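You operate a simulated robot arm through the tools that you are given. There is no shell and no other tool. Be economical: measure what you need, move in short steps, check, and stop when the job is done.

Carry out the task below with a simulated two-armed robot. There is one attempt and no reset: what you move stays moved.

## Task
Strap the teal stack into the strap frame and tighten both straps.
Fine: each strap peg in the edge side socket of its number, both strap levers down.

Only the result counts: the job must be done as asked and must still hold three seconds after the hand-in. Knocking over, shifting, dropping, spilling or breaking anything else fails it.

## Robot
Two 6-joint arms with three-finger grippers on one trunk, on a base that drives. Base frame: it is fixed to the floor where the robot stands at the start and does not move with it; the origin is under the middle of the robot, x ahead of it, y to its left, z up; the surface under the hand at the start is at about z = 772. Lengths are in mm, angles in degrees, forces in N, time in s.
The left shoulder is at the start at [40, 147, 1370], the right one opposite. With the tool pointing down near the work surface each hand reaches from about 280 to 500 mm from the robot's upright axis, wherever it stands, measured 20 degrees to its own side. Places, roughly: edge side socket one [600, 0, 800]; edge side socket two [500, -100, 800]; strap frame [700, -200, 800]; strap lever one [500, 0, 800]; strap lever two [400, -100, 800]. Payload 2.69 kg a hand.
The TCP of each hand is the grasp point between the finger pads, 29 mm short of the fingertips. In the tool frame z runs along the fingers and y along their closing line. The gripper opens to 120 mm. The gripper's body begins 78 mm behind the TCP.
Orientation is that of the tool frame in the base frame, as a unit quaternion [x, y, z, w]. With the fingers straight down and closing along the base's y, the tool's x points along the base's -x, its y along +y and its z along -z.

## Interface
- The arms move only by the tool drive_tool. It takes "left_targets", "right_targets" or both (then of equal length, played together; a hand with none holds still); each is one flat list of numbers, 7 for each row, row after row: the turn, a rotation vector about the tool's x, y, z in degrees, then the shift along the tool's x, y, z in mm, then the opening, from 0 (shut) to 1 (fully open). In form: [wx, wy, wz, x, y, z, claw, wx, wy, wz, x, y, z, claw, ...]. A call has 1 to 10 rows; each row shifts and turns the commanded pose from where the row before left it, along the tool's axes as they then stand. Each row takes 0.2 s and may step no farther than 50 mm and 8.6 degrees from the row before; otherwise, or with a gripper value out of range, the whole call is refused. A pose out of reach is approached as far as the arm can. The call stops where the force on the tool passes 60 N (or 10 N more than at its start, if that is more) or the arm is blocked; 0.2 s more then pass. The fingers move at their own pace and stop on an object; they squeeze with about 24 N. The grip force told is the motor's: it shows also when the fingers shut on nothing. Time passes only in rows, and 0.2 s behind the last, so rows that do not move let the fingers close. The reply holds the time, the measured pose of the TCP, the force on the tool along the base axes, the opening and the grip force, in the units named above and with some noise, with the torque about the TCP (base axes, N m) and any sound that the robot's microphone picked up.
- Cameras (640 x 400 px; columns grow to the right, rows downward): "scene" is now at [89.9, -3.5, 1568.8]; the picture's right is [-0.05, -1.00, -0.00], its down [-0.84, 0.04, -0.54] and it looks along [0.54, -0.03, -0.84] (base axes); focal length 283 px, centre (320, 200). "left" rides on the left gripper at [63, 0, -104] in its tool frame; the picture's right is [0.00, 1.00, 0.00], its down [-0.83, 0.00, -0.56] and it looks along [-0.56, 0.00, 0.83] (tool axes); focal length 275 px, centre (320, 200). "right" rides on the right gripper at [63, 0, -104] in its tool frame; the picture's right is [0.00, 1.00, 0.00], its down [-0.83, 0.00, -0.56] and it looks along [-0.56, 0.00, 0.83] (tool axes); focal length 275 px, centre (320, 200). There is no depth. A picture from a camera that has moved, and an enlarged one, comes with that camera's place and axes in the base frame and with its lens.
- get_image(camera): a new picture of that camera. It takes no simulated time.
- raise_lower(by): slides the trunk up (or, below 0, down) by that many mm; the arms and the scene camera ride with it, the base frame stays. It gives what a move gives, with no picture.
- steer(legs): drives the robot by 1 to 6 legs, each [ahead, turn to the left] in mm and degrees, along the robot's own axes; the way and the turn of a leg run together, so that a leg with both is an arc; at most 1500 mm and 180 degrees a leg. The arms and the cameras ride along, it lands a little off, and it stops where it bumps. It gives what a move gives.
- turn_head(pan, tilt): turns the head with the scene camera to pan (to the left, within 86 degrees either way) and tilt (down, from -29 to 69), counted from straight ahead of the robot. It gives what a move gives.
- close_up(camera, box): a new picture of the part [left, top, right, bottom] of that camera's present view, enlarged. It takes no simulated time.
- finish_job(): hands the job in; it is judged then, once.

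Go step by step. Nothing tells you exact positions but the pictures and the camera data: compare them with the known pose of the tool, close in by small moves and look again before you grip or let go. The budget is 120 turns and 100 pictures, counting those below and the enlarged ones. Unless the task says otherwise, let go and move clear before handing in, and close with one line.

The tools are called after "Request:" by a JSON object that holds its "fn" and its "kwargs". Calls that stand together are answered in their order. drive_tool: Moves the arms, as the interface text tells. Its arguments: {"type":"object","properties":{"left_targets":{"type":"array","items":{"type":"number"}},"right_targets":{"type":"array","items":{"type":"number"}}},"required":[]} The other tools are called the same way: raise_lower (by) slides the trunk up or down; steer (legs) drives the base; turn_head (pan, tilt) turns the head that bears the scene camera; get_image (camera) takes a picture; close_up (camera, box) takes an enlarged picture of a part of a camera's view; finish_job () hands the job in.

At the start:

```text
t: 0.0
left_ee_pos: [531.3, 110.5, 1111.0]
left_tool_rot: [0.0, 1.0, -0.001, 0.0]
left_force: [-0.4, 0.4, -0.1]
left_ft_torque: [0.02, 0.02, 0.03]
left_grip_width: 120.1
left_grip_force: 0.2
right_ee_pos: [436.3, -323.1, 999.5]
right_tool_rot: [0.0, 1.0, 0.0, 0.0]
right_force: [0.6, 0.4, 0.1]
right_ft_torque: [0.0, 0.0, 0.0]
right_grip_width: 120.1
right_grip_force: 0.0
trunk travel left (down, up): [-497.0, 0.0]
robot x, y, heading: [-0.2, 0.9, -0.3]
head pan, tilt: [-3.1, 57.2]
```

scene: 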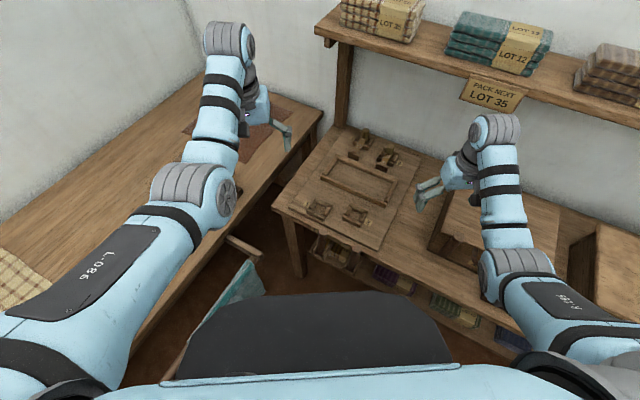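
right: 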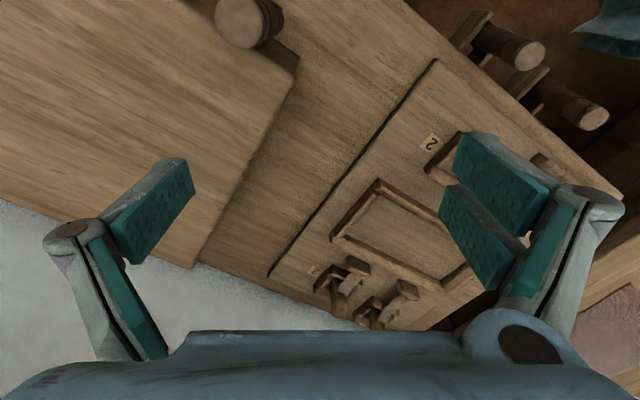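
left: 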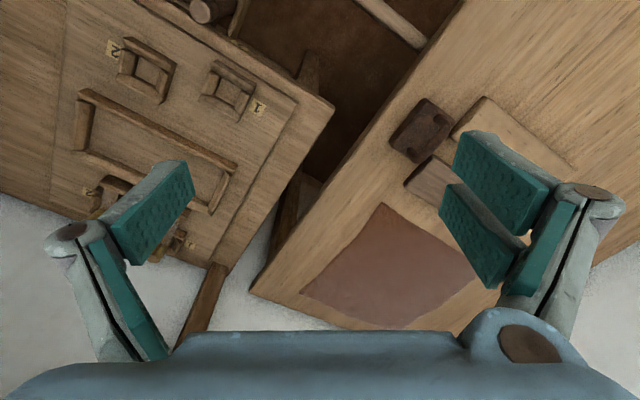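

I see a strap frame board on the bench, a shelf with stacks above and bins below. I'll look closer at them first.

Request:
{"fn": "close_up", "kwargs": {"camera": "scene", "box": [260, 110, 460, 280]}}

Request:
{"fn": "close_up", "kwargs": {"camera": "scene", "box": [320, 0, 640, 120]}}

Request:
{"fn": "turn_head", "kwargs": {"pan": -20, "tilt": 35}}

Request:
{"fn": "get_image", "kwargs": {"camera": "scene"}}

```text
2.35 times, centred on (360, 195) of scene
camera zoom: at [89.9, -3.5, 1568.8], right [-0.05, -1.0, 0.0], down [-0.84, 0.04, -0.54], along [0.54, -0.03, -0.84], focal length 667 px, centre (226, 212)
```

zoom: 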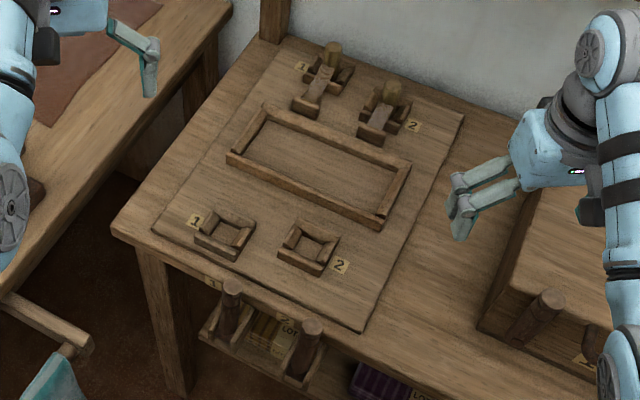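

```text
2.00 times, centred on (480, 60) of scene
camera zoom: at [89.9, -3.5, 1568.8], right [-0.05, -1.0, 0.0], down [-0.84, 0.04, -0.54], along [0.54, -0.03, -0.84], focal length 567 px, centre (0, 480)
```

zoom: 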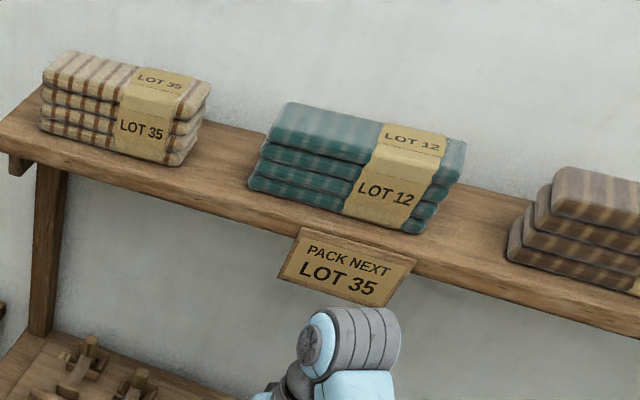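

```text
t: 0.9
left_ee_pos: [530.5, 111.1, 1110.5]
left_tool_rot: [0.0, 1.0, 0.0, 0.0]
left_force: [-0.5, -0.8, 0.0]
left_ft_torque: [-0.01, -0.02, 0.01]
left_grip_width: 119.9
left_grip_force: 0.1
right_ee_pos: [435.9, -321.9, 999.9]
right_tool_rot: [0.0, 1.0, 0.0, 0.0]
right_force: [0.9, -1.0, -0.2]
right_ft_torque: [-0.04, 0.0, -0.01]
right_grip_width: 120.4
right_grip_force: 0.0
trunk travel left (down, up): [-497.0, 0.0]
robot x, y, heading: [-1.1, -4.2, -0.1]
head pan, tilt: [-20.0, 35.0]
```

```text
94 pictures are left
camera scene: at [103.0, -29.9, 1599.7], right [-0.34, -0.94, 0.0], down [-0.54, 0.2, -0.82], along [0.77, -0.28, -0.57], focal length 283 px, centre (320, 200)
```

scene: 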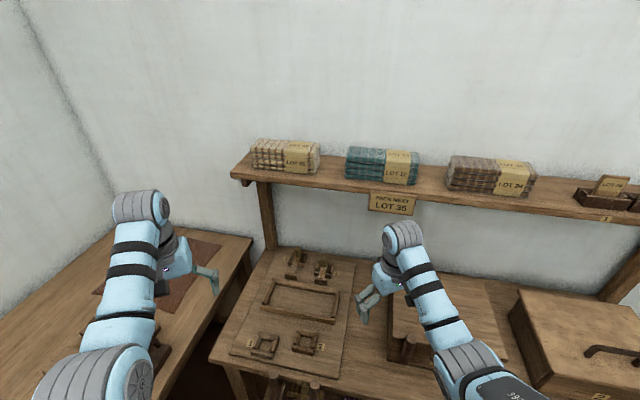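

The sign asks for LOT 35, but the job asks for the teal stack (LOT 12), so I go by colour. The bench looks turned by about -34 degrees, so I'll face it and look again.

Request:
{"fn": "steer", "kwargs": {"legs": [[0, -34]]}}

Request:
{"fn": "turn_head", "kwargs": {"pan": 0, "tilt": 40}}

Request:
{"fn": "get_image", "kwargs": {"camera": "scene"}}

Request:
{"fn": "get_image", "kwargs": {"camera": "right"}}

Request:
{"fn": "get_image", "kwargs": {"camera": "left"}}

```text
t: 2.9
left_ee_pos: [503.0, -205.1, 1111.2]
left_tool_rot: [0.294, 0.956, 0.0, -0.001]
left_force: [-0.2, 0.5, 0.0]
left_ft_torque: [0.0, 0.02, -0.02]
left_grip_width: 120.3
left_grip_force: 0.0
right_ee_pos: [181.0, -512.0, 1000.0]
right_tool_rot: [0.293, 0.956, -0.001, 0.0]
right_force: [-0.1, 0.4, 0.1]
right_ft_torque: [0.04, -0.02, 0.03]
right_grip_width: 120.1
right_grip_force: 0.2
trunk travel left (down, up): [-497.0, 0.0]
robot x, y, heading: [2.1, -2.8, -34.4]
head pan, tilt: [-20.0, 35.0]
```

```text
t: 3.7
left_ee_pos: [501.7, -205.2, 1110.2]
left_tool_rot: [0.294, 0.956, 0.0, 0.0]
left_force: [1.0, -0.5, -0.2]
left_ft_torque: [-0.01, 0.01, 0.01]
left_grip_width: 120.0
left_grip_force: 0.0
right_ee_pos: [180.4, -513.1, 999.1]
right_tool_rot: [0.293, 0.956, 0.0, 0.001]
right_force: [1.0, -0.1, -0.5]
right_ft_torque: [0.01, 0.01, -0.05]
right_grip_width: 120.2
right_grip_force: 0.1
trunk travel left (down, up): [-497.0, 0.0]
robot x, y, heading: [-0.6, 0.6, -34.2]
head pan, tilt: [0.0, 40.0]
```

```text
93 pictures are left
camera scene: at [86.9, -59.0, 1592.2], right [-0.56, -0.83, 0.0], down [-0.53, 0.36, -0.77], along [0.63, -0.43, -0.64], focal length 283 px, centre (320, 200)
```

scene: 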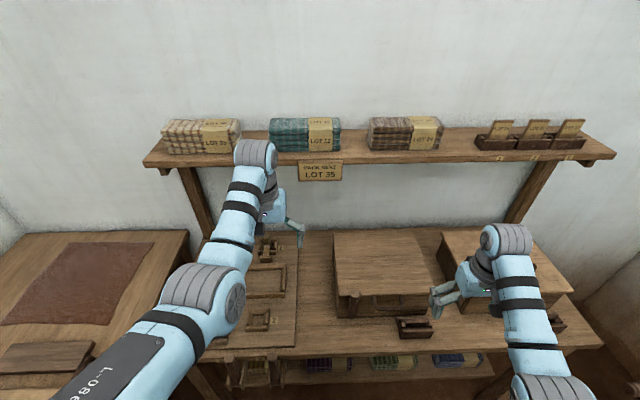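

```text
92 pictures are left
camera right: at [129.0, -476.0, 1105.1], right [0.56, 0.83, 0.0], down [0.69, -0.46, 0.56], along [0.46, -0.31, -0.83], focal length 275 px, centre (320, 200)
```

right: 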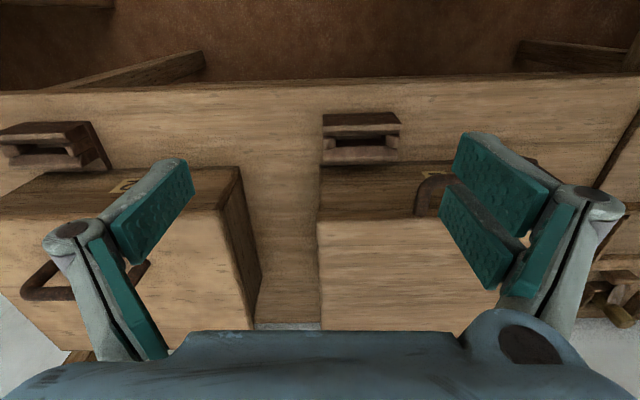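

```text
91 pictures are left
camera left: at [448.2, -169.9, 1216.5], right [0.56, 0.83, 0.0], down [0.69, -0.47, 0.56], along [0.46, -0.31, -0.83], focal length 275 px, centre (320, 200)
```

left: 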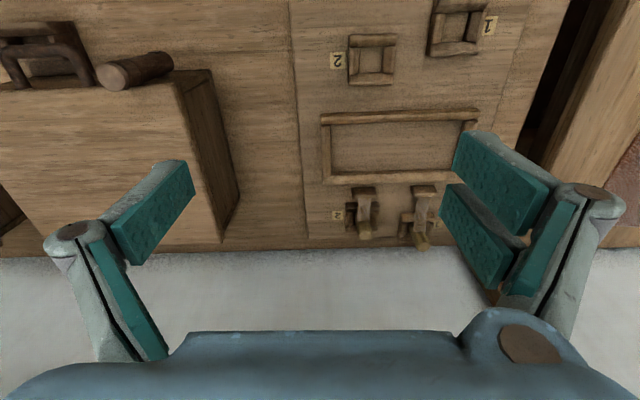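

Aligned with the bench now. I'll zoom in on the wall-side parts and the shelf.

Request:
{"fn": "close_up", "kwargs": {"camera": "left", "box": [300, 90, 480, 260]}}

Request:
{"fn": "close_up", "kwargs": {"camera": "scene", "box": [140, 90, 460, 210]}}

Request:
{"fn": "close_up", "kwargs": {"camera": "scene", "box": [200, 220, 360, 400]}}

```text
2.35 times, centred on (390, 175) of left
camera zoom: at [448.2, -169.9, 1216.5], right [0.56, 0.83, 0.0], down [0.69, -0.47, 0.56], along [0.46, -0.31, -0.83], focal length 648 px, centre (155, 259)
```

zoom: 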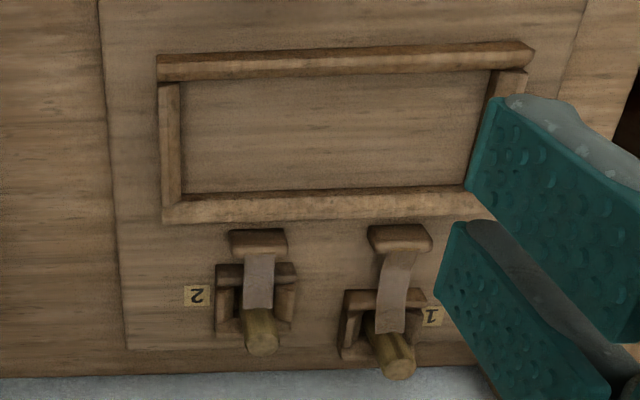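

```text
2.00 times, centred on (300, 150) of scene
camera zoom: at [86.9, -59.0, 1592.2], right [-0.56, -0.83, 0.0], down [-0.53, 0.36, -0.77], along [0.63, -0.43, -0.64], focal length 567 px, centre (360, 300)
```

zoom: 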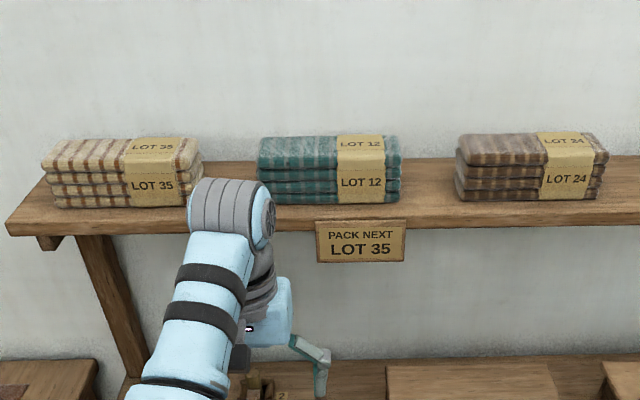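

```text
2.22 times, centred on (280, 310) of scene
camera zoom: at [86.9, -59.0, 1592.2], right [-0.56, -0.83, 0.0], down [-0.53, 0.36, -0.77], along [0.63, -0.43, -0.64], focal length 630 px, centre (409, -44)
```

zoom: 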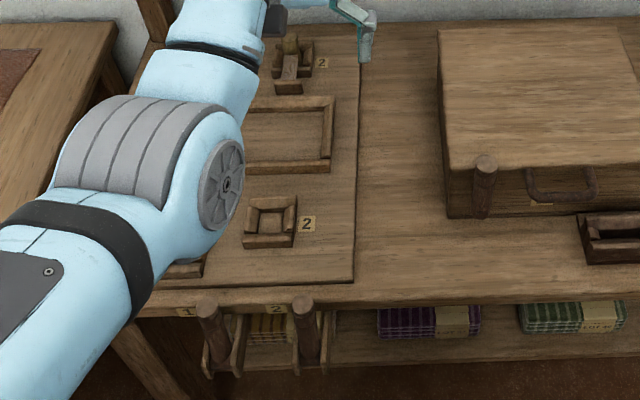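

The teal stack appears to be at about 790 mm into the bench direction, shelf top z≈1200. I'll retract and lift both hands before driving closer.

Request:
{"fn": "drive_tool", "kwargs": {"left_targets": [0, 0, 0, 20, 0, -45, 1, 0, 0, 0, 20, 0, -45, 1, 0, 0, 0, 20, 0, -45, 1, 0, 0, 0, 20, 0, -45, 1, 0, 0, 0, 20, 0, -45, 1], "right_targets": [0, 0, 0, 25, 0, -25, 1, 0, 0, 0, 25, 0, -25, 1, 0, 0, 0, 25, 0, -25, 1, 0, 0, 0, 25, 0, -25, 1, 0, 0, 0, 25, 0, -25, 1]}}

Request:
{"fn": "steer", "kwargs": {"legs": [[150, 0]]}}

Request:
{"fn": "get_image", "kwargs": {"camera": "scene"}}

Request:
{"fn": "get_image", "kwargs": {"camera": "left"}}

```text
t: 4.9
left_ee_pos: [482.2, -218.9, 1332.5]
left_tool_rot: [0.293, 0.956, 0.0, 0.0]
left_force: [0.6, 0.6, 0.3]
left_ft_torque: [-0.01, -0.05, -0.03]
left_grip_width: 120.1
left_grip_force: 0.1
left hand out of reach, approached as far as the arm can: row 1, 2, 3, 4, 5
right_ee_pos: [60.5, -495.8, 1033.0]
right_tool_rot: [0.293, 0.956, 0.0, 0.004]
right_force: [-0.9, -0.6, -0.4]
right_ft_torque: [-0.04, -0.03, 0.0]
right_grip_width: 119.9
right_grip_force: 0.0
right hand out of reach, approached as far as the arm can: row 1, 2, 3, 4, 5
trunk travel left (down, up): [-497.0, 0.0]
robot x, y, heading: [0.8, -0.1, -34.2]
head pan, tilt: [0.0, 40.0]
```

```text
t: 6.3
left_ee_pos: [605.2, -302.9, 1332.8]
left_tool_rot: [0.294, 0.956, 0.001, 0.001]
left_force: [-0.8, -0.4, 0.7]
left_ft_torque: [0.0, -0.08, -0.04]
left_grip_width: 120.0
left_grip_force: 0.0
right_ee_pos: [185.0, -579.1, 1034.3]
right_tool_rot: [0.294, 0.956, 0.0, 0.005]
right_force: [0.1, 0.1, 0.5]
right_ft_torque: [-0.05, -0.03, 0.04]
right_grip_width: 119.8
right_grip_force: 0.0
trunk travel left (down, up): [-497.0, 0.0]
robot x, y, heading: [123.4, -85.7, -34.2]
head pan, tilt: [0.0, 40.0]
```

```text
87 pictures are left
camera scene: at [205.4, -139.4, 1592.7], right [-0.56, -0.83, 0.0], down [-0.53, 0.36, -0.77], along [0.64, -0.43, -0.64], focal length 283 px, centre (320, 200)
```

scene: 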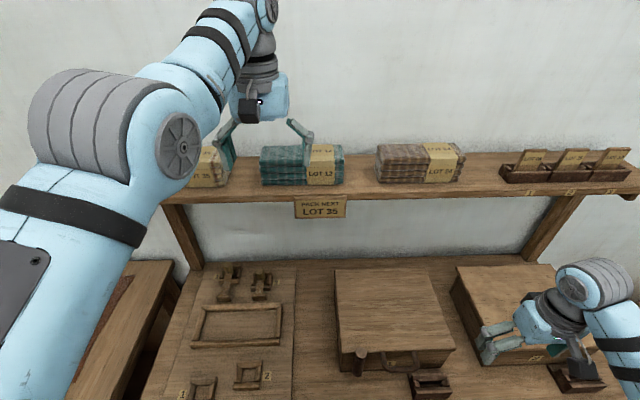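

```text
86 pictures are left
camera left: at [551.6, -266.0, 1438.8], right [0.57, 0.82, 0.0], down [0.68, -0.47, 0.56], along [0.46, -0.31, -0.83], focal length 275 px, centre (320, 200)
```

left: 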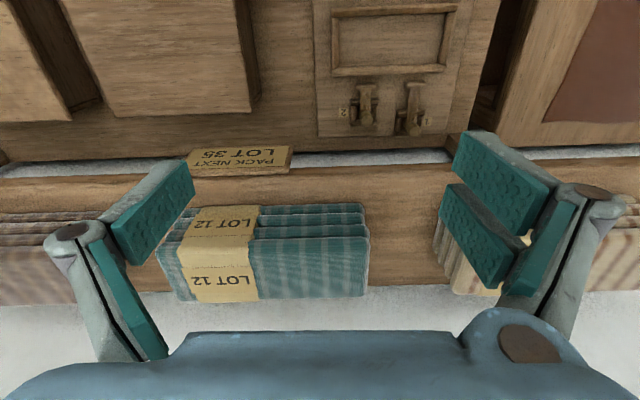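

The stack is at about n=823 (into the bench), r=-38, shelf top z≈1192. I need to drive in further; I'll check the clearance between base and bench.

Request:
{"fn": "turn_head", "kwargs": {"pan": 0, "tilt": 69}}

Request:
{"fn": "get_image", "kwargs": {"camera": "scene"}}

```text
t: 7.2
left_ee_pos: [611.6, -305.7, 1329.9]
left_tool_rot: [0.294, 0.956, 0.001, -0.001]
left_force: [-0.3, -0.4, -0.1]
left_ft_torque: [-0.04, 0.01, -0.04]
left_grip_width: 120.0
left_grip_force: 0.1
right_ee_pos: [188.6, -581.0, 1032.4]
right_tool_rot: [0.295, 0.956, 0.001, 0.003]
right_force: [-0.9, -0.4, -0.1]
right_ft_torque: [-0.01, -0.02, 0.01]
right_grip_width: 120.0
right_grip_force: 0.1
trunk travel left (down, up): [-497.0, 0.0]
robot x, y, heading: [125.1, -84.3, -34.3]
head pan, tilt: [0.0, 68.8]
```

```text
85 pictures are left
camera scene: at [188.1, -127.7, 1556.0], right [-0.56, -0.83, 0.0], down [-0.77, 0.52, -0.36], along [0.3, -0.2, -0.93], focal length 283 px, centre (320, 200)
```

scene: 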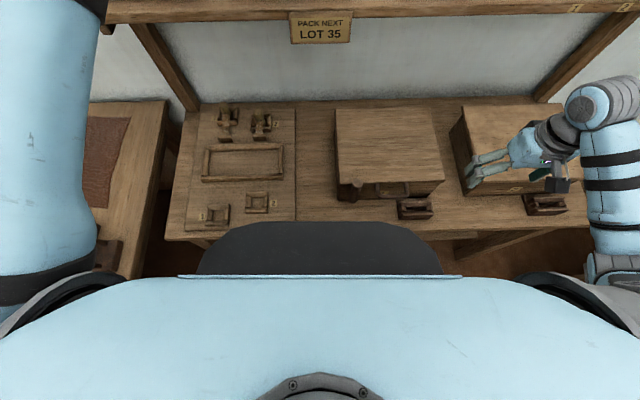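

The frame board seems turned a few degrees relative to me. I'll turn the left hand so its fingers close along depth and test its outward reach.

Request:
{"fn": "drive_tool", "kwargs": {"left_targets": [0, 0, 8.5, 0, 0, 0, 1, 0, 0, 8.5, 0, 0, 0, 1, 0, 0, 8.5, 0, 0, 0, 1, 0, 0, 8.5, 0, 0, 0, 1, 0, 0, 8.5, 0, 0, 0, 1, 0, 0, 8.5, 0, 0, 0, 1, 0, 0, 8.5, 0, 0, 0, 1, 0, 0, 8.5, 0, 0, 0, 1, 0, 0, 8.5, 0, 0, 0, 1, 0, 0, 8.5, 0, 0, 0, 1]}}

```text
t: 9.4
left_ee_pos: [608.9, -305.1, 1331.5]
left_tool_rot: [0.863, 0.506, 0.0, -0.001]
left_force: [0.5, -0.2, -0.3]
left_ft_torque: [0.0, 0.0, 0.03]
left_grip_width: 120.0
left_grip_force: 0.1
right_ee_pos: [188.8, -580.9, 1032.9]
right_tool_rot: [0.294, 0.956, 0.0, 0.002]
right_force: [0.4, 0.1, 0.6]
right_ft_torque: [0.01, -0.01, -0.03]
right_grip_width: 120.1
right_grip_force: 0.1
trunk travel left (down, up): [-497.0, 0.0]
robot x, y, heading: [126.5, -83.3, -34.1]
head pan, tilt: [0.0, 68.8]
```

Request:
{"fn": "drive_tool", "kwargs": {"left_targets": [0, 0, 5, 0, 0, 0, 1, 0, 0, 0, -10, 30, 0, 1, 0, 0, 0, -10, 30, 0, 1, 0, 0, 0, -10, 30, 0, 1]}}

Request:
{"fn": "turn_head", "kwargs": {"pan": 0, "tilt": 35}}

Request:
{"fn": "get_image", "kwargs": {"camera": "left"}}

Request:
{"fn": "get_image", "kwargs": {"camera": "scene"}}

```text
t: 10.4
left_ee_pos: [614.1, -316.2, 1304.6]
left_tool_rot: [0.884, 0.468, 0.0, -0.002]
left_force: [0.3, -0.2, 0.2]
left_ft_torque: [0.01, 0.01, -0.02]
left_grip_width: 120.1
left_grip_force: 0.1
left hand out of reach, approached as far as the arm can: row 2, 3, 4
right_ee_pos: [188.1, -581.0, 1032.4]
right_tool_rot: [0.294, 0.956, 0.001, 0.002]
right_force: [-0.2, 0.1, -0.8]
right_ft_torque: [-0.01, -0.03, -0.02]
right_grip_width: 120.0
right_grip_force: 0.0
trunk travel left (down, up): [-497.0, 0.0]
robot x, y, heading: [125.3, -85.9, -34.1]
head pan, tilt: [0.0, 68.8]
```

```text
t: 11.4
left_ee_pos: [613.4, -315.8, 1304.7]
left_tool_rot: [0.884, 0.468, 0.0, -0.001]
left_force: [0.1, -0.6, 0.9]
left_ft_torque: [0.0, -0.01, 0.02]
left_grip_width: 120.0
left_grip_force: 0.0
right_ee_pos: [188.2, -580.3, 1032.5]
right_tool_rot: [0.294, 0.956, 0.001, 0.003]
right_force: [-0.2, 0.1, 0.1]
right_ft_torque: [0.03, 0.0, 0.04]
right_grip_width: 120.2
right_grip_force: 0.1
trunk travel left (down, up): [-497.0, 0.0]
robot x, y, heading: [127.2, -79.7, -34.1]
head pan, tilt: [0.0, 35.0]
```

```text
84 pictures are left
camera left: at [648.7, -263.7, 1409.9], right [0.82, -0.57, 0.0], down [-0.47, -0.69, 0.56], along [-0.32, -0.46, -0.83], focal length 275 px, centre (320, 200)
```

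left: 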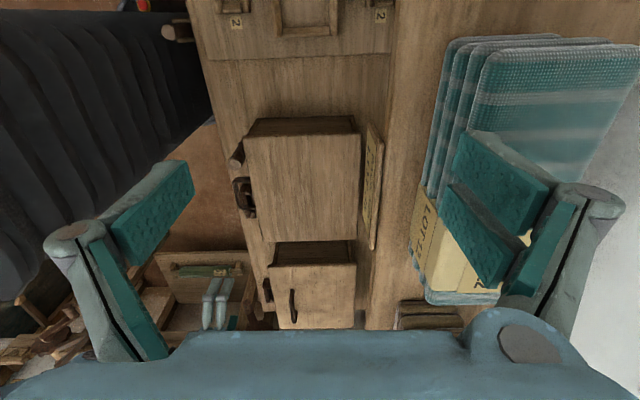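

```text
83 pictures are left
camera scene: at [213.5, -144.9, 1599.7], right [-0.56, -0.83, 0.0], down [-0.48, 0.32, -0.82], along [0.68, -0.46, -0.57], focal length 283 px, centre (320, 200)
```

scene: 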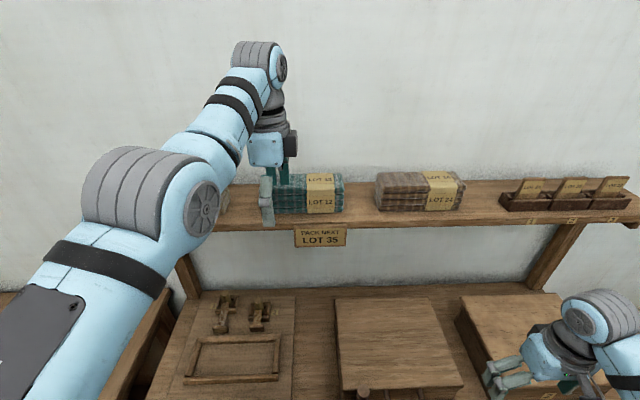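

The left arm is at its outer limit here, so I must drive about 150 mm further in. I'll look at my own body near the bench edge first.

Request:
{"fn": "close_up", "kwargs": {"camera": "left", "box": [0, 0, 260, 180]}}

Request:
{"fn": "get_image", "kwargs": {"camera": "right"}}

```text
2.22 times, centred on (130, 90) of left
camera zoom: at [648.7, -263.7, 1409.9], right [0.82, -0.57, 0.0], down [-0.47, -0.69, 0.56], along [-0.32, -0.46, -0.83], focal length 612 px, centre (742, 444)
```

zoom: 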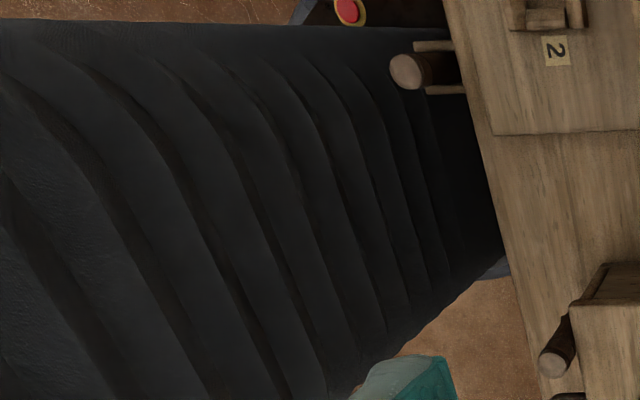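

```text
81 pictures are left
camera right: at [136.5, -545.1, 1137.2], right [0.56, 0.83, 0.0], down [0.69, -0.46, 0.56], along [0.47, -0.31, -0.83], focal length 275 px, centre (320, 200)
```

right: 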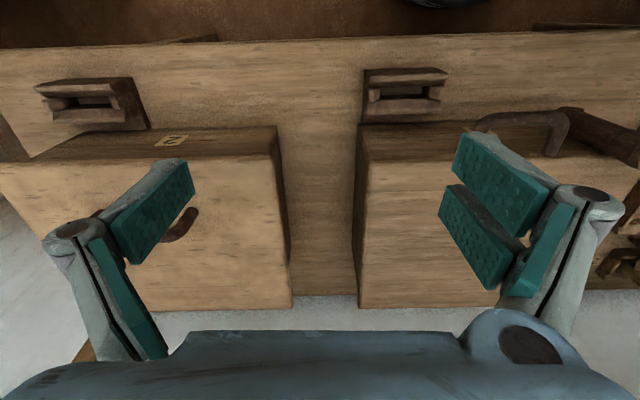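

My column would reach the bench edge before the arm reaches the stack. Turning right brings the left shoulder forward, so I'll check the room on my right for that turn.

Request:
{"fn": "turn_head", "kwargs": {"pan": -80, "tilt": 45}}

Request:
{"fn": "get_image", "kwargs": {"camera": "scene"}}

```text
t: 12.9
left_ee_pos: [613.9, -314.9, 1304.6]
left_tool_rot: [0.884, 0.468, 0.0, -0.002]
left_force: [-0.3, 1.1, 0.7]
left_ft_torque: [-0.04, 0.0, 0.02]
left_grip_width: 120.0
left_grip_force: 0.1
right_ee_pos: [188.5, -580.7, 1032.5]
right_tool_rot: [0.295, 0.956, 0.001, 0.002]
right_force: [0.0, -0.3, -0.9]
right_ft_torque: [0.0, 0.03, 0.01]
right_grip_width: 120.0
right_grip_force: 0.0
trunk travel left (down, up): [-497.0, 0.0]
robot x, y, heading: [120.9, -84.8, -34.2]
head pan, tilt: [-80.0, 45.0]
```

```text
80 pictures are left
camera scene: at [107.5, -169.7, 1584.9], right [-0.91, 0.41, 0.0], down [0.29, 0.65, -0.71], along [-0.29, -0.65, -0.71], focal length 283 px, centre (320, 200)
```

scene: 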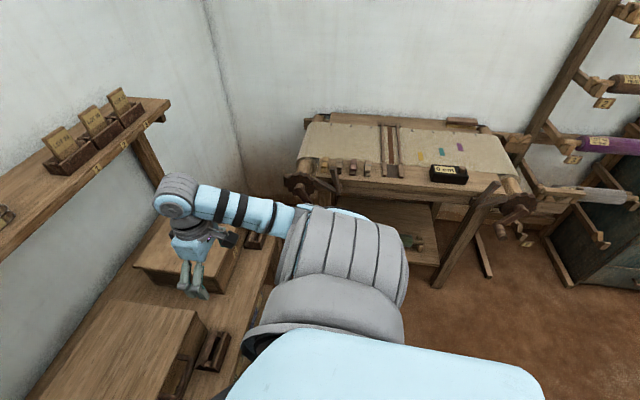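

Free room on the right. I turn right 55 degrees and ease forward a little to bring the left shoulder closer to the shelf.

Request:
{"fn": "steer", "kwargs": {"legs": [[0, -55], [70, 0]]}}

Request:
{"fn": "turn_head", "kwargs": {"pan": 55, "tilt": 35}}

Request:
{"fn": "get_image", "kwargs": {"camera": "scene"}}

```text
t: 16.4
left_ee_pos: [216.0, -682.1, 1308.3]
left_tool_rot: [1.0, 0.004, -0.002, 0.002]
left_force: [0.8, 0.0, 0.6]
left_ft_torque: [-0.07, 0.04, 0.01]
left_grip_width: 120.1
left_grip_force: 0.1
right_ee_pos: [-243.9, -483.8, 1035.4]
right_tool_rot: [0.704, 0.711, -0.004, 0.004]
right_force: [0.9, 1.5, -0.2]
right_ft_torque: [-0.06, 0.04, 0.02]
right_grip_width: 120.3
right_grip_force: 0.1
trunk travel left (down, up): [-497.0, 0.0]
robot x, y, heading: [124.2, -151.7, -89.7]
head pan, tilt: [-80.0, 45.0]
```

```text
t: 18.6
left_ee_pos: [212.3, -690.0, 1304.9]
left_tool_rot: [1.0, 0.005, 0.0, -0.001]
left_force: [0.1, 0.8, -0.4]
left_ft_torque: [-0.01, 0.0, 0.0]
left_grip_width: 120.1
left_grip_force: 0.1
right_ee_pos: [-246.4, -488.5, 1032.6]
right_tool_rot: [0.704, 0.71, -0.001, 0.002]
right_force: [-0.9, -0.6, -0.4]
right_ft_torque: [-0.02, 0.0, -0.01]
right_grip_width: 119.9
right_grip_force: 0.1
trunk travel left (down, up): [-497.0, 0.0]
robot x, y, heading: [127.7, -159.0, -89.5]
head pan, tilt: [55.0, 35.0]
```

```text
79 pictures are left
camera scene: at [197.3, -224.3, 1599.8], right [-0.57, -0.82, 0.0], down [-0.47, 0.33, -0.82], along [0.67, -0.46, -0.57], focal length 283 px, centre (320, 200)
```

scene: 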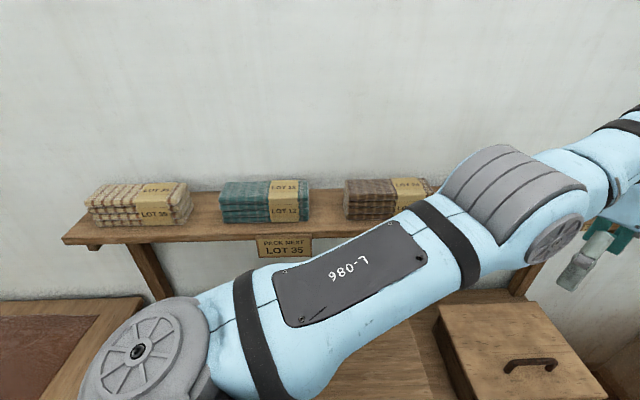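

Robot now stands with the left shoulder nearer to the shelf. I swing the left hand in front of the shelf, staying clear of it.

Request:
{"fn": "drive_tool", "kwargs": {"left_targets": [0, 0, 0, 29, -31, 0, 1, 0, 0, 0, 29, -31, 0, 1, 0, 0, 0, 29, -31, 0, 1, 0, 0, 0, 29, -31, 0, 1, 0, 0, 0, 29, -31, 0, 1, 0, 0, 0, 29, -31, 0, 1]}}

```text
t: 20.0
left_ee_pos: [375.0, -679.1, 1364.0]
left_tool_rot: [1.0, 0.004, 0.0, -0.002]
left_force: [0.7, 0.3, -0.5]
left_ft_torque: [-0.01, 0.05, 0.01]
left_grip_width: 120.2
left_grip_force: 0.0
left hand out of reach, approached as far as the arm can: row 1, 2, 3, 4, 5, 6
right_ee_pos: [-246.8, -489.5, 1032.3]
right_tool_rot: [0.704, 0.71, -0.001, 0.001]
right_force: [0.2, 0.3, 0.6]
right_ft_torque: [-0.02, 0.01, -0.05]
right_grip_width: 120.0
right_grip_force: 0.0
trunk travel left (down, up): [-497.0, 0.0]
robot x, y, heading: [125.9, -156.3, -89.0]
head pan, tilt: [55.0, 35.0]
```

Tool-down reach up here is only a thin shell about 495 mm from the shoulder, so I'll follow that arc. First I turn the fingers to close along depth.

Request:
{"fn": "drive_tool", "kwargs": {"left_targets": [0, 0, -8.1, 0, 0, 0, 1, 0, 0, -8.1, 0, 0, 0, 1, 0, 0, -8.1, 0, 0, 0, 1, 0, 0, -8.1, 0, 0, 0, 1, 0, 0, -8.1, 0, 0, 0, 1, 0, 0, -8.1, 0, 0, 0, 1, 0, 0, -8.1, 0, 0, 0, 1]}}

Request:
{"fn": "get_image", "kwargs": {"camera": "left"}}

```text
t: 21.6
left_ee_pos: [372.4, -678.9, 1364.5]
left_tool_rot: [0.878, 0.48, 0.001, -0.001]
left_force: [-0.3, -0.4, 0.0]
left_ft_torque: [0.01, -0.03, 0.01]
left_grip_width: 119.9
left_grip_force: 0.1
right_ee_pos: [-247.1, -491.1, 1032.7]
right_tool_rot: [0.704, 0.71, 0.0, 0.002]
right_force: [-0.4, 0.2, -0.4]
right_ft_torque: [0.0, -0.05, 0.02]
right_grip_width: 120.0
right_grip_force: 0.1
trunk travel left (down, up): [-497.0, 0.0]
robot x, y, heading: [125.8, -150.1, -89.6]
head pan, tilt: [55.0, 35.0]
```

```text
78 pictures are left
camera left: at [404.7, -626.1, 1470.3], right [0.84, -0.54, 0.0], down [-0.45, -0.7, 0.55], along [-0.3, -0.46, -0.83], focal length 275 px, centre (320, 200)
```

left: 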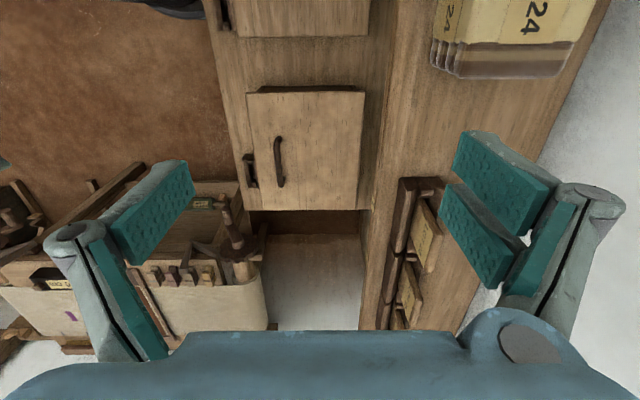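

Request:
{"fn": "drive_tool", "kwargs": {"left_targets": [0, 0, 0, 32.5, 29, 0, 1, 0, 0, 0, 35.5, 26, 0, 1, 0, 0, 0, 36.5, 23, 0, 1, 0, 0, 0, 39.4, 19, 0, 1, 0, 0, 0, 41, 16, 0, 1]}}

```text
t: 22.8
left_ee_pos: [500.8, -652.9, 1381.8]
left_tool_rot: [0.878, 0.479, -0.001, 0.016]
left_force: [-0.8, -0.5, -1.6]
left_ft_torque: [-0.01, -0.04, 0.01]
left_grip_width: 119.7
left_grip_force: 0.1
left hand out of reach, approached as far as the arm can: row 1, 2, 3, 4, 5
right_ee_pos: [-247.5, -490.1, 1033.2]
right_tool_rot: [0.704, 0.71, 0.0, 0.003]
right_force: [0.0, 0.0, 0.6]
right_ft_torque: [-0.02, 0.01, 0.0]
right_grip_width: 120.1
right_grip_force: 0.1
trunk travel left (down, up): [-497.0, 0.0]
robot x, y, heading: [126.6, -153.4, -89.4]
head pan, tilt: [55.0, 35.0]
```

Rather than fight the arm limits, I'll let the base swing the hand: turning left 25 degrees carries it above the shelf, well over the stacks.

Request:
{"fn": "steer", "kwargs": {"legs": [[0, 25]]}}

Request:
{"fn": "turn_head", "kwargs": {"pan": 30, "tilt": 35}}

Request:
{"fn": "get_image", "kwargs": {"camera": "scene"}}

Request:
{"fn": "get_image", "kwargs": {"camera": "left"}}

```text
t: 24.5
left_ee_pos: [674.4, -444.0, 1383.7]
left_tool_rot: [0.752, 0.659, 0.001, 0.018]
left_force: [0.8, -0.3, 0.0]
left_ft_torque: [0.02, -0.02, 0.01]
left_grip_width: 120.0
left_grip_force: 0.1
right_ee_pos: [-71.8, -613.9, 1033.2]
right_tool_rot: [0.533, 0.846, 0.0, 0.004]
right_force: [-0.3, -0.4, -0.9]
right_ft_torque: [-0.02, 0.0, 0.02]
right_grip_width: 119.9
right_grip_force: 0.0
trunk travel left (down, up): [-497.0, 0.0]
robot x, y, heading: [123.4, -155.3, -64.5]
head pan, tilt: [55.0, 35.0]
```

```text
t: 25.4
left_ee_pos: [673.9, -443.2, 1382.5]
left_tool_rot: [0.751, 0.66, 0.001, 0.018]
left_force: [1.1, 0.0, 0.6]
left_ft_torque: [-0.01, 0.02, 0.01]
left_grip_width: 120.0
left_grip_force: 0.0
right_ee_pos: [-72.0, -613.2, 1032.3]
right_tool_rot: [0.533, 0.846, 0.0, 0.003]
right_force: [-0.1, -1.4, -0.6]
right_ft_torque: [0.0, 0.02, -0.02]
right_grip_width: 119.9
right_grip_force: 0.0
trunk travel left (down, up): [-497.0, 0.0]
robot x, y, heading: [123.0, -158.0, -64.2]
head pan, tilt: [30.0, 35.0]
```

```text
77 pictures are left
camera scene: at [203.7, -219.5, 1600.0], right [-0.56, -0.83, 0.0], down [-0.47, 0.32, -0.82], along [0.68, -0.46, -0.57], focal length 283 px, centre (320, 200)
```

scene: 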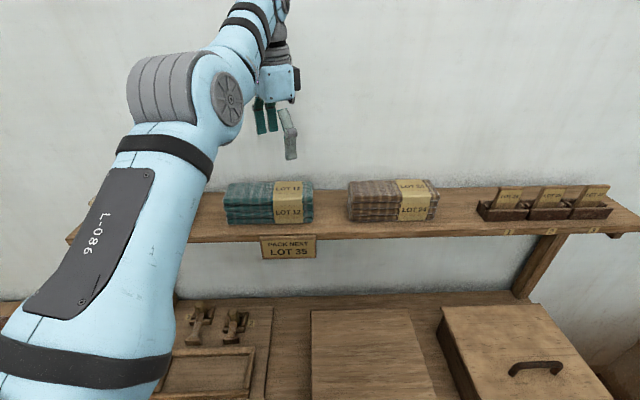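

```text
76 pictures are left
camera left: at [678.7, -377.8, 1487.3], right [0.99, -0.14, 0.03], down [-0.13, -0.81, 0.57], along [-0.06, -0.57, -0.82], focal length 275 px, centre (320, 200)
```

left: 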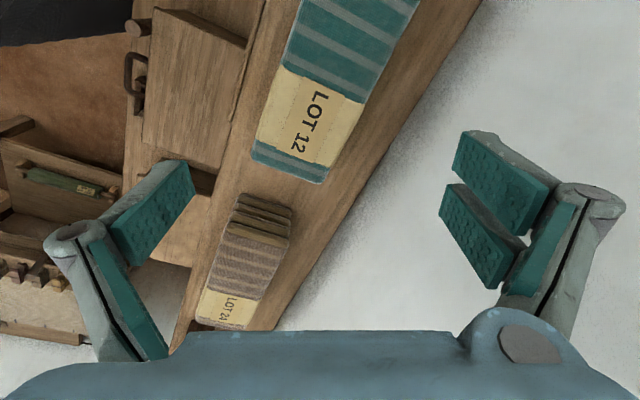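

The hand is now near the stack; the hand camera puts the stack centre at about n=804, r=-47 with its long side at right angles to heading -33. I straighten the hand and centre it above.

Request:
{"fn": "drive_tool", "kwargs": {"left_targets": [1.9, 0, 0, 0, 0, 0, 1, 0, 0, 8.5, 0, 0, 0, 1, 0, 0, 8.5, 0, 0, 0, 1, 0, 0, 8.5, 0, 0, 0, 1, 0, 0, 0, 37, -2, 0, 1]}}

Request:
{"fn": "get_image", "kwargs": {"camera": "left"}}

```text
t: 26.6
left_ee_pos: [698.9, -412.6, 1414.4]
left_tool_rot: [0.877, 0.478, 0.003, 0.051]
left_force: [0.4, -0.1, 0.3]
left_ft_torque: [0.0, 0.01, 0.03]
left_grip_width: 120.3
left_grip_force: 0.1
left hand out of reach, approached as far as the arm can: row 2, 5
right_ee_pos: [-72.7, -614.3, 1031.8]
right_tool_rot: [0.534, 0.845, 0.0, 0.003]
right_force: [0.0, 0.7, -1.0]
right_ft_torque: [0.03, -0.01, 0.04]
right_grip_width: 119.8
right_grip_force: 0.0
trunk travel left (down, up): [-497.0, 0.0]
robot x, y, heading: [126.7, -156.4, -64.6]
head pan, tilt: [30.0, 35.0]
```

```text
75 pictures are left
camera left: at [727.0, -350.7, 1516.4], right [0.84, -0.54, 0.09], down [-0.48, -0.65, 0.59], along [-0.26, -0.54, -0.8], focal length 275 px, centre (320, 200)
```

left: 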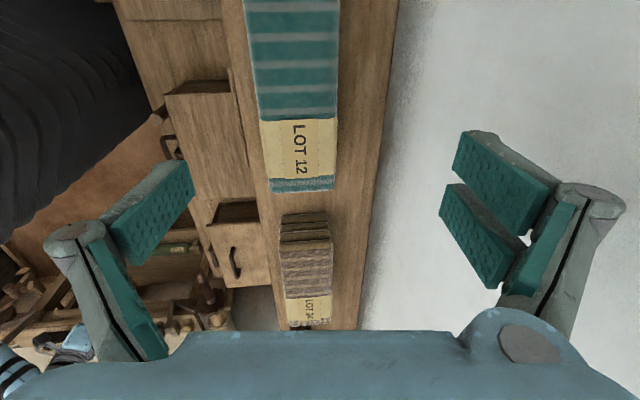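

Request:
{"fn": "drive_tool", "kwargs": {"left_targets": [5.8, 0, 0, 0, 0, 30, 1, 0, 0, 0, 0, 0, 30, 1]}}

```text
t: 27.2
left_ee_pos: [710.3, -421.8, 1389.0]
left_tool_rot: [0.876, 0.48, 0.002, 0.05]
left_force: [0.7, -0.7, 0.6]
left_ft_torque: [-0.01, 0.02, 0.01]
left_grip_width: 119.9
left_grip_force: 0.1
left hand out of reach, approached as far as the arm can: row 1, 2
right_ee_pos: [-71.8, -613.8, 1032.3]
right_tool_rot: [0.534, 0.846, 0.0, 0.002]
right_force: [0.5, 0.7, 0.5]
right_ft_torque: [0.0, -0.01, 0.01]
right_grip_width: 119.9
right_grip_force: 0.1
trunk travel left (down, up): [-497.0, 0.0]
robot x, y, heading: [126.6, -153.4, -64.5]
head pan, tilt: [30.0, 35.0]
```

The arm is stretched too high here; I pull the hand inward and lower, still above the stack, and see whether it follows.

Request:
{"fn": "drive_tool", "kwargs": {"left_targets": [3, 0, 0, 0, -30, 10, 1, 3, 0, 0, 0, -30, 10, 1]}}

```text
t: 27.8
left_ee_pos: [697.5, -419.4, 1382.1]
left_tool_rot: [0.877, 0.479, -0.014, 0.022]
left_force: [-1.1, -0.3, 0.4]
left_ft_torque: [0.02, 0.02, 0.01]
left_grip_width: 119.8
left_grip_force: 0.1
left hand out of reach, approached as far as the arm can: row 1, 2
right_ee_pos: [-71.4, -614.3, 1031.8]
right_tool_rot: [0.534, 0.846, 0.0, 0.003]
right_force: [-0.4, -0.4, 0.4]
right_ft_torque: [0.0, 0.0, -0.01]
right_grip_width: 119.9
right_grip_force: 0.2
trunk travel left (down, up): [-497.0, 0.0]
robot x, y, heading: [124.3, -154.4, -64.1]
head pan, tilt: [30.0, 35.0]
```

Request:
{"fn": "drive_tool", "kwargs": {"left_targets": [2.5, 0, 0, 0, -3, 35, 0.95, 0, 0, 0, 0, -3, 30, 0.95]}}

Request:
{"fn": "close_up", "kwargs": {"camera": "scene", "box": [160, 0, 360, 260]}}

```text
t: 28.4
left_ee_pos: [698.1, -424.1, 1329.1]
left_tool_rot: [0.877, 0.479, -0.033, -0.016]
left_force: [-0.6, -0.2, 0.6]
left_ft_torque: [0.0, 0.02, 0.0]
left_grip_width: 113.9
left_grip_force: 0.2
left hand out of reach, approached as far as the arm can: row 1, 2
right_ee_pos: [-72.6, -613.0, 1032.1]
right_tool_rot: [0.534, 0.846, 0.0, 0.003]
right_force: [0.9, 0.2, -0.2]
right_ft_torque: [-0.01, 0.0, 0.01]
right_grip_width: 120.1
right_grip_force: 0.1
trunk travel left (down, up): [-497.0, 0.0]
robot x, y, heading: [126.2, -153.2, -64.5]
head pan, tilt: [30.0, 35.0]
```

```text
1.54 times, centred on (260, 130) of scene
camera zoom: at [202.8, -221.0, 1600.0], right [-0.56, -0.83, 0.0], down [-0.47, 0.32, -0.82], along [0.68, -0.46, -0.57], focal length 436 px, centre (412, 308)
```

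zoom: 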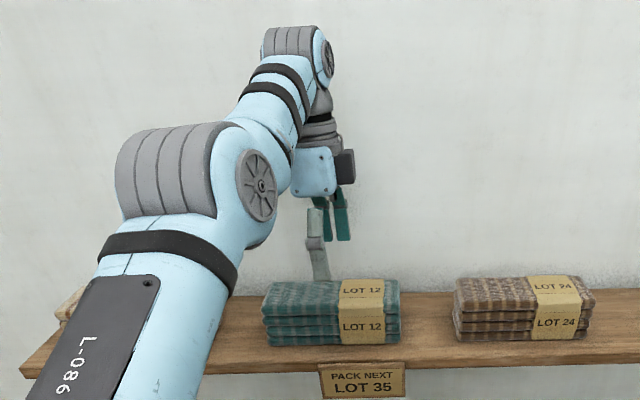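

Request:
{"fn": "drive_tool", "kwargs": {"left_targets": [-3.4, 2.5, 0, 4, -4, 15, 0.95, 0, 0, 0, 4, -4, 15, 0.95]}}

Request:
{"fn": "get_image", "kwargs": {"camera": "left"}}

```text
t: 29.0
left_ee_pos: [715.4, -431.6, 1308.8]
left_tool_rot: [0.878, 0.478, 0.0, 0.0]
left_force: [-0.6, -0.1, -0.1]
left_ft_torque: [-0.03, 0.01, 0.0]
left_grip_width: 113.7
left_grip_force: 0.0
left hand out of reach, approached as far as the arm can: row 1, 2
right_ee_pos: [-72.6, -614.8, 1032.5]
right_tool_rot: [0.533, 0.846, 0.0, 0.003]
right_force: [0.6, -0.2, 0.2]
right_ft_torque: [-0.01, -0.03, 0.01]
right_grip_width: 119.8
right_grip_force: 0.1
trunk travel left (down, up): [-497.0, 0.0]
robot x, y, heading: [123.2, -155.8, -64.5]
head pan, tilt: [30.0, 35.0]
```

```text
73 pictures are left
camera left: at [748.6, -378.1, 1414.1], right [0.84, -0.54, 0.0], down [-0.45, -0.7, 0.56], along [-0.3, -0.47, -0.83], focal length 275 px, centre (320, 200)
```

left: 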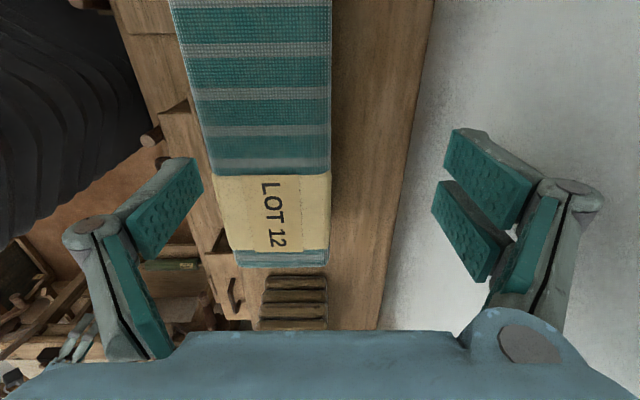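

The tool is now truly vertical, but about 35 mm too far out, so the robot can back off a little. The stack centre reads n≈800.

Request:
{"fn": "steer", "kwargs": {"legs": [[-52, 0]]}}

Request:
{"fn": "drive_tool", "kwargs": {"left_targets": [0, 0, 0, -12, 0, 0, 0.95, 0, 0, 0, -12, 0, 0, 0.95]}}

Request:
{"fn": "get_image", "kwargs": {"camera": "left"}}

```text
t: 29.9
left_ee_pos: [701.1, -397.9, 1301.1]
left_tool_rot: [0.878, 0.479, 0.001, -0.004]
left_force: [0.1, -1.9, -0.5]
left_ft_torque: [0.17, 0.05, -0.03]
left_grip_width: 114.0
left_grip_force: 0.0
right_ee_pos: [-88.9, -578.0, 1028.7]
right_tool_rot: [0.533, 0.846, 0.003, -0.001]
right_force: [0.4, -0.9, -0.6]
right_ft_torque: [0.09, 0.06, 0.0]
right_grip_width: 119.7
right_grip_force: 0.0
trunk travel left (down, up): [-497.0, 0.0]
robot x, y, heading: [104.5, -109.3, -64.4]
head pan, tilt: [30.0, 35.0]
```

```text
t: 30.5
left_ee_pos: [680.1, -407.2, 1306.8]
left_tool_rot: [0.878, 0.479, 0.0, -0.001]
left_force: [0.2, 0.1, 0.0]
left_ft_torque: [0.06, 0.01, 0.0]
left_grip_width: 113.9
left_grip_force: 0.0
left hand out of reach, approached as far as the arm can: row 2
right_ee_pos: [-92.9, -569.7, 1031.6]
right_tool_rot: [0.533, 0.846, 0.001, 0.002]
right_force: [-0.4, -1.4, 0.2]
right_ft_torque: [0.08, 0.02, -0.03]
right_grip_width: 120.1
right_grip_force: 0.0
trunk travel left (down, up): [-497.0, 0.0]
robot x, y, heading: [105.2, -106.0, -64.4]
head pan, tilt: [30.0, 35.0]
```

```text
72 pictures are left
camera left: at [712.4, -353.7, 1411.6], right [0.84, -0.55, 0.0], down [-0.45, -0.7, 0.56], along [-0.3, -0.47, -0.83], focal length 275 px, centre (320, 200)
```

left: 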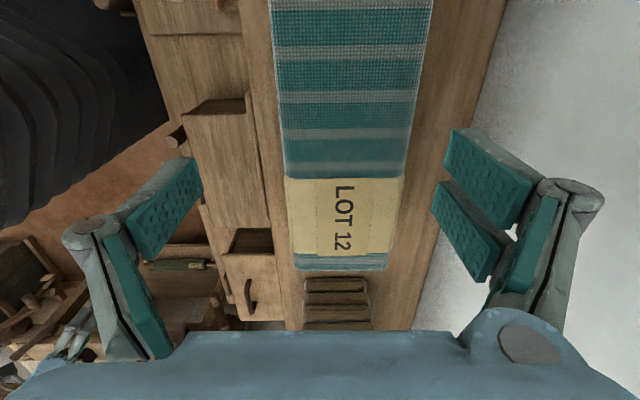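

Request:
{"fn": "drive_tool", "kwargs": {"left_targets": [0, 0, 0, 0, 6, 25, 0.95, 0, 0, 0, 0, 5, 22, 0.95, 0, 0, 0, 0, 4, 18, 0.95]}}

Request:
{"fn": "get_image", "kwargs": {"camera": "left"}}

Request:
{"fn": "close_up", "kwargs": {"camera": "scene", "box": [160, 100, 360, 260]}}

```text
t: 31.3
left_ee_pos: [692.4, -414.4, 1240.1]
left_tool_rot: [0.878, 0.478, 0.001, -0.001]
left_force: [-0.2, 0.2, -0.8]
left_ft_torque: [0.02, 0.01, 0.0]
left_grip_width: 113.9
left_grip_force: 0.1
right_ee_pos: [-92.1, -569.1, 1031.8]
right_tool_rot: [0.534, 0.846, 0.0, 0.002]
right_force: [0.7, -0.6, 0.0]
right_ft_torque: [-0.01, -0.01, 0.01]
right_grip_width: 120.0
right_grip_force: 0.1
trunk travel left (down, up): [-497.0, 0.0]
robot x, y, heading: [102.6, -104.5, -64.4]
head pan, tilt: [30.0, 35.0]
```

```text
71 pictures are left
camera left: at [725.8, -361.8, 1345.9], right [0.84, -0.55, 0.0], down [-0.45, -0.7, 0.56], along [-0.3, -0.46, -0.83], focal length 275 px, centre (320, 200)
```

left: 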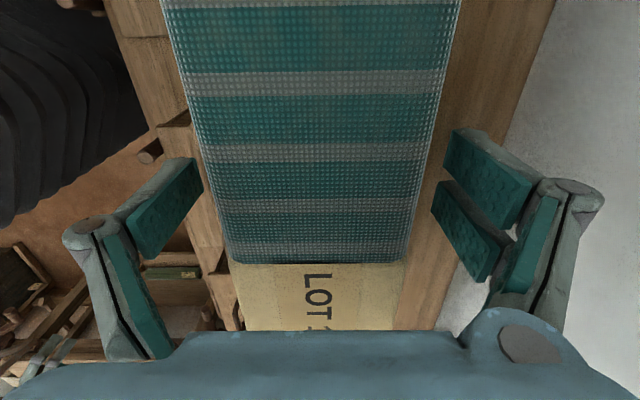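

```text
2.50 times, centred on (260, 180) of scene
camera zoom: at [184.3, -177.3, 1599.6], right [-0.56, -0.83, 0.0], down [-0.47, 0.32, -0.82], along [0.68, -0.46, -0.57], focal length 708 px, centre (470, 250)
```

zoom: 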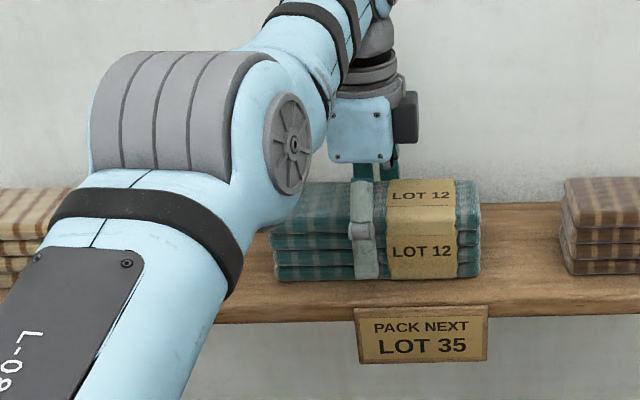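

Fingers straddle the stack; I shift 12 mm right to centre and close.

Request:
{"fn": "drive_tool", "kwargs": {"left_targets": [0, 0, 0, -12, 0, 0, 0.95, 0, 0, 0, 0, 0, 0, 0.0, 0, 0, 0, 0, 0, 0, 0.0, 0, 0, 0, 0, 0, 0, 0.0, 0, 0, 0, 0, 0, 0, 0.0]}}

Request:
{"fn": "get_image", "kwargs": {"camera": "left"}}

```text
t: 32.5
left_ee_pos: [685.1, -423.5, 1241.4]
left_tool_rot: [0.879, 0.477, 0.001, 0.001]
left_force: [0.0, -1.1, 2.2]
left_ft_torque: [-0.14, -0.08, 0.05]
left_grip_width: 71.8
left_grip_force: 24.1
right_ee_pos: [-93.8, -567.6, 1032.3]
right_tool_rot: [0.534, 0.845, 0.001, 0.003]
right_force: [-0.4, 0.5, 0.0]
right_ft_torque: [-0.02, -0.01, -0.02]
right_grip_width: 120.1
right_grip_force: 0.1
trunk travel left (down, up): [-497.0, 0.0]
robot x, y, heading: [101.1, -107.1, -64.4]
head pan, tilt: [30.0, 35.0]
```

```text
69 pictures are left
camera left: at [718.0, -370.5, 1346.8], right [0.84, -0.55, 0.0], down [-0.45, -0.7, 0.56], along [-0.3, -0.47, -0.83], focal length 275 px, centre (320, 200)
```

left: 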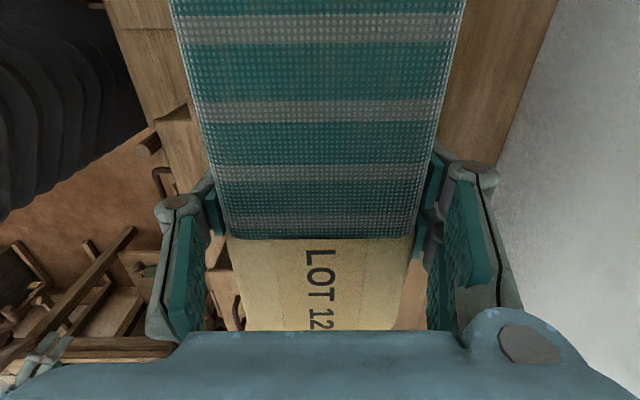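

Gripped at 72 mm. Now I lift along the shell (up and slightly inward).

Request:
{"fn": "drive_tool", "kwargs": {"left_targets": [0, 0, 0, 0, -3, -15, 0, 0, 0, 0, 0, -4, -15, 0, 0, 0, 0, 0, -5, -15, 0]}}

Request:
{"fn": "close_up", "kwargs": {"camera": "scene", "box": [160, 100, 360, 260]}}

```text
t: 33.3
left_ee_pos: [675.9, -415.9, 1286.1]
left_tool_rot: [0.878, 0.479, -0.001, 0.0]
left_force: [-0.8, 0.6, -2.1]
left_ft_torque: [0.01, -0.02, 0.02]
left_grip_width: 71.7
left_grip_force: 24.0
right_ee_pos: [-93.5, -570.2, 1032.2]
right_tool_rot: [0.534, 0.846, 0.001, 0.003]
right_force: [-1.2, -0.3, 0.0]
right_ft_torque: [0.04, 0.0, 0.01]
right_grip_width: 120.0
right_grip_force: 0.0
trunk travel left (down, up): [-497.0, 0.0]
robot x, y, heading: [99.7, -108.6, -64.6]
head pan, tilt: [30.0, 35.0]
```

```text
2.50 times, centred on (260, 180) of scene
camera zoom: at [183.2, -175.5, 1599.8], right [-0.56, -0.83, 0.0], down [-0.47, 0.32, -0.82], along [0.68, -0.46, -0.57], focal length 708 px, centre (470, 250)
```

zoom: 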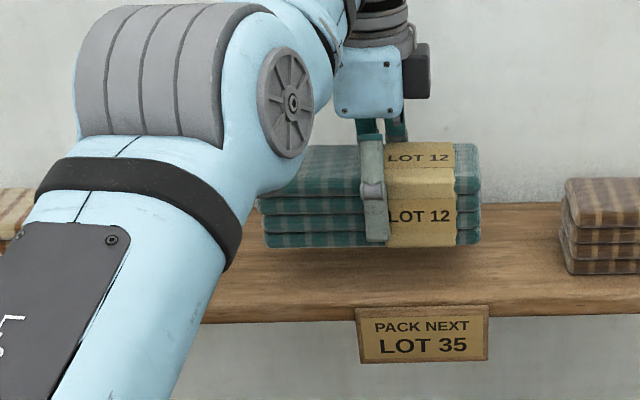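

Stack is up. I back straight away from the shelf, then lower the hand.

Request:
{"fn": "steer", "kwargs": {"legs": [[-150, 0]]}}

Request:
{"fn": "drive_tool", "kwargs": {"left_targets": [0, 0, 0, 0, 3, 0, 0, 0, 0, 0, 0, 5, 45, 0, 0, 0, 0, 0, 5, 45, 0, 0, 0, 0, 0, 0, 45, 0, 0, 0, 0, 0, 0, 45, 0, 0, 0, 0, 0, -20, 45, 0, 0, 0, 0, 0, -20, 40, 0]}}

Request:
{"fn": "get_image", "kwargs": {"camera": "left"}}

```text
t: 34.7
left_ee_pos: [612.2, -287.7, 1282.8]
left_tool_rot: [0.879, 0.477, 0.001, -0.001]
left_force: [1.0, 0.3, -2.2]
left_ft_torque: [0.02, 0.06, 0.01]
left_grip_width: 71.5
left_grip_force: 23.9
right_ee_pos: [-154.9, -437.1, 1031.2]
right_tool_rot: [0.535, 0.845, 0.001, 0.001]
right_force: [-0.1, -0.5, 0.9]
right_ft_torque: [0.02, 0.01, -0.02]
right_grip_width: 119.9
right_grip_force: 0.0
trunk travel left (down, up): [-497.0, 0.0]
robot x, y, heading: [35.5, 28.8, -64.2]
head pan, tilt: [30.0, 35.0]
```

```text
t: 36.3
left_ee_pos: [588.2, -268.2, 1019.6]
left_tool_rot: [0.878, 0.478, -0.001, 0.0]
left_force: [0.6, 0.4, -2.3]
left_ft_torque: [-0.06, 0.02, -0.02]
left_grip_width: 71.6
left_grip_force: 23.9
right_ee_pos: [-158.3, -433.3, 1032.0]
right_tool_rot: [0.535, 0.845, 0.0, 0.003]
right_force: [-0.4, -0.2, -0.4]
right_ft_torque: [-0.01, 0.0, -0.03]
right_grip_width: 120.0
right_grip_force: 0.1
trunk travel left (down, up): [-497.0, 0.0]
robot x, y, heading: [41.2, 24.7, -64.5]
head pan, tilt: [30.0, 35.0]
```

```text
67 pictures are left
camera left: at [621.3, -214.3, 1126.0], right [0.84, -0.55, 0.0], down [-0.45, -0.7, 0.56], along [-0.3, -0.47, -0.83], focal length 275 px, centre (320, 200)
```

left: 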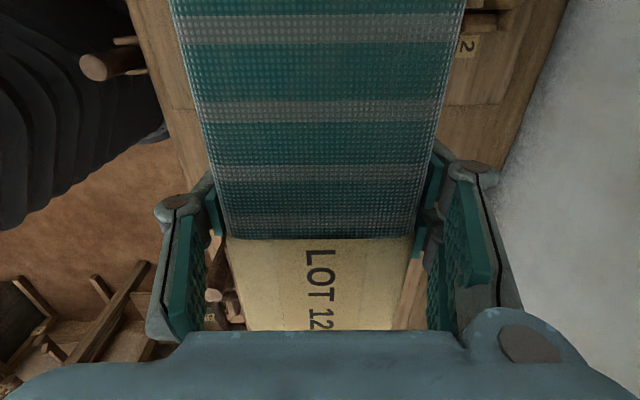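

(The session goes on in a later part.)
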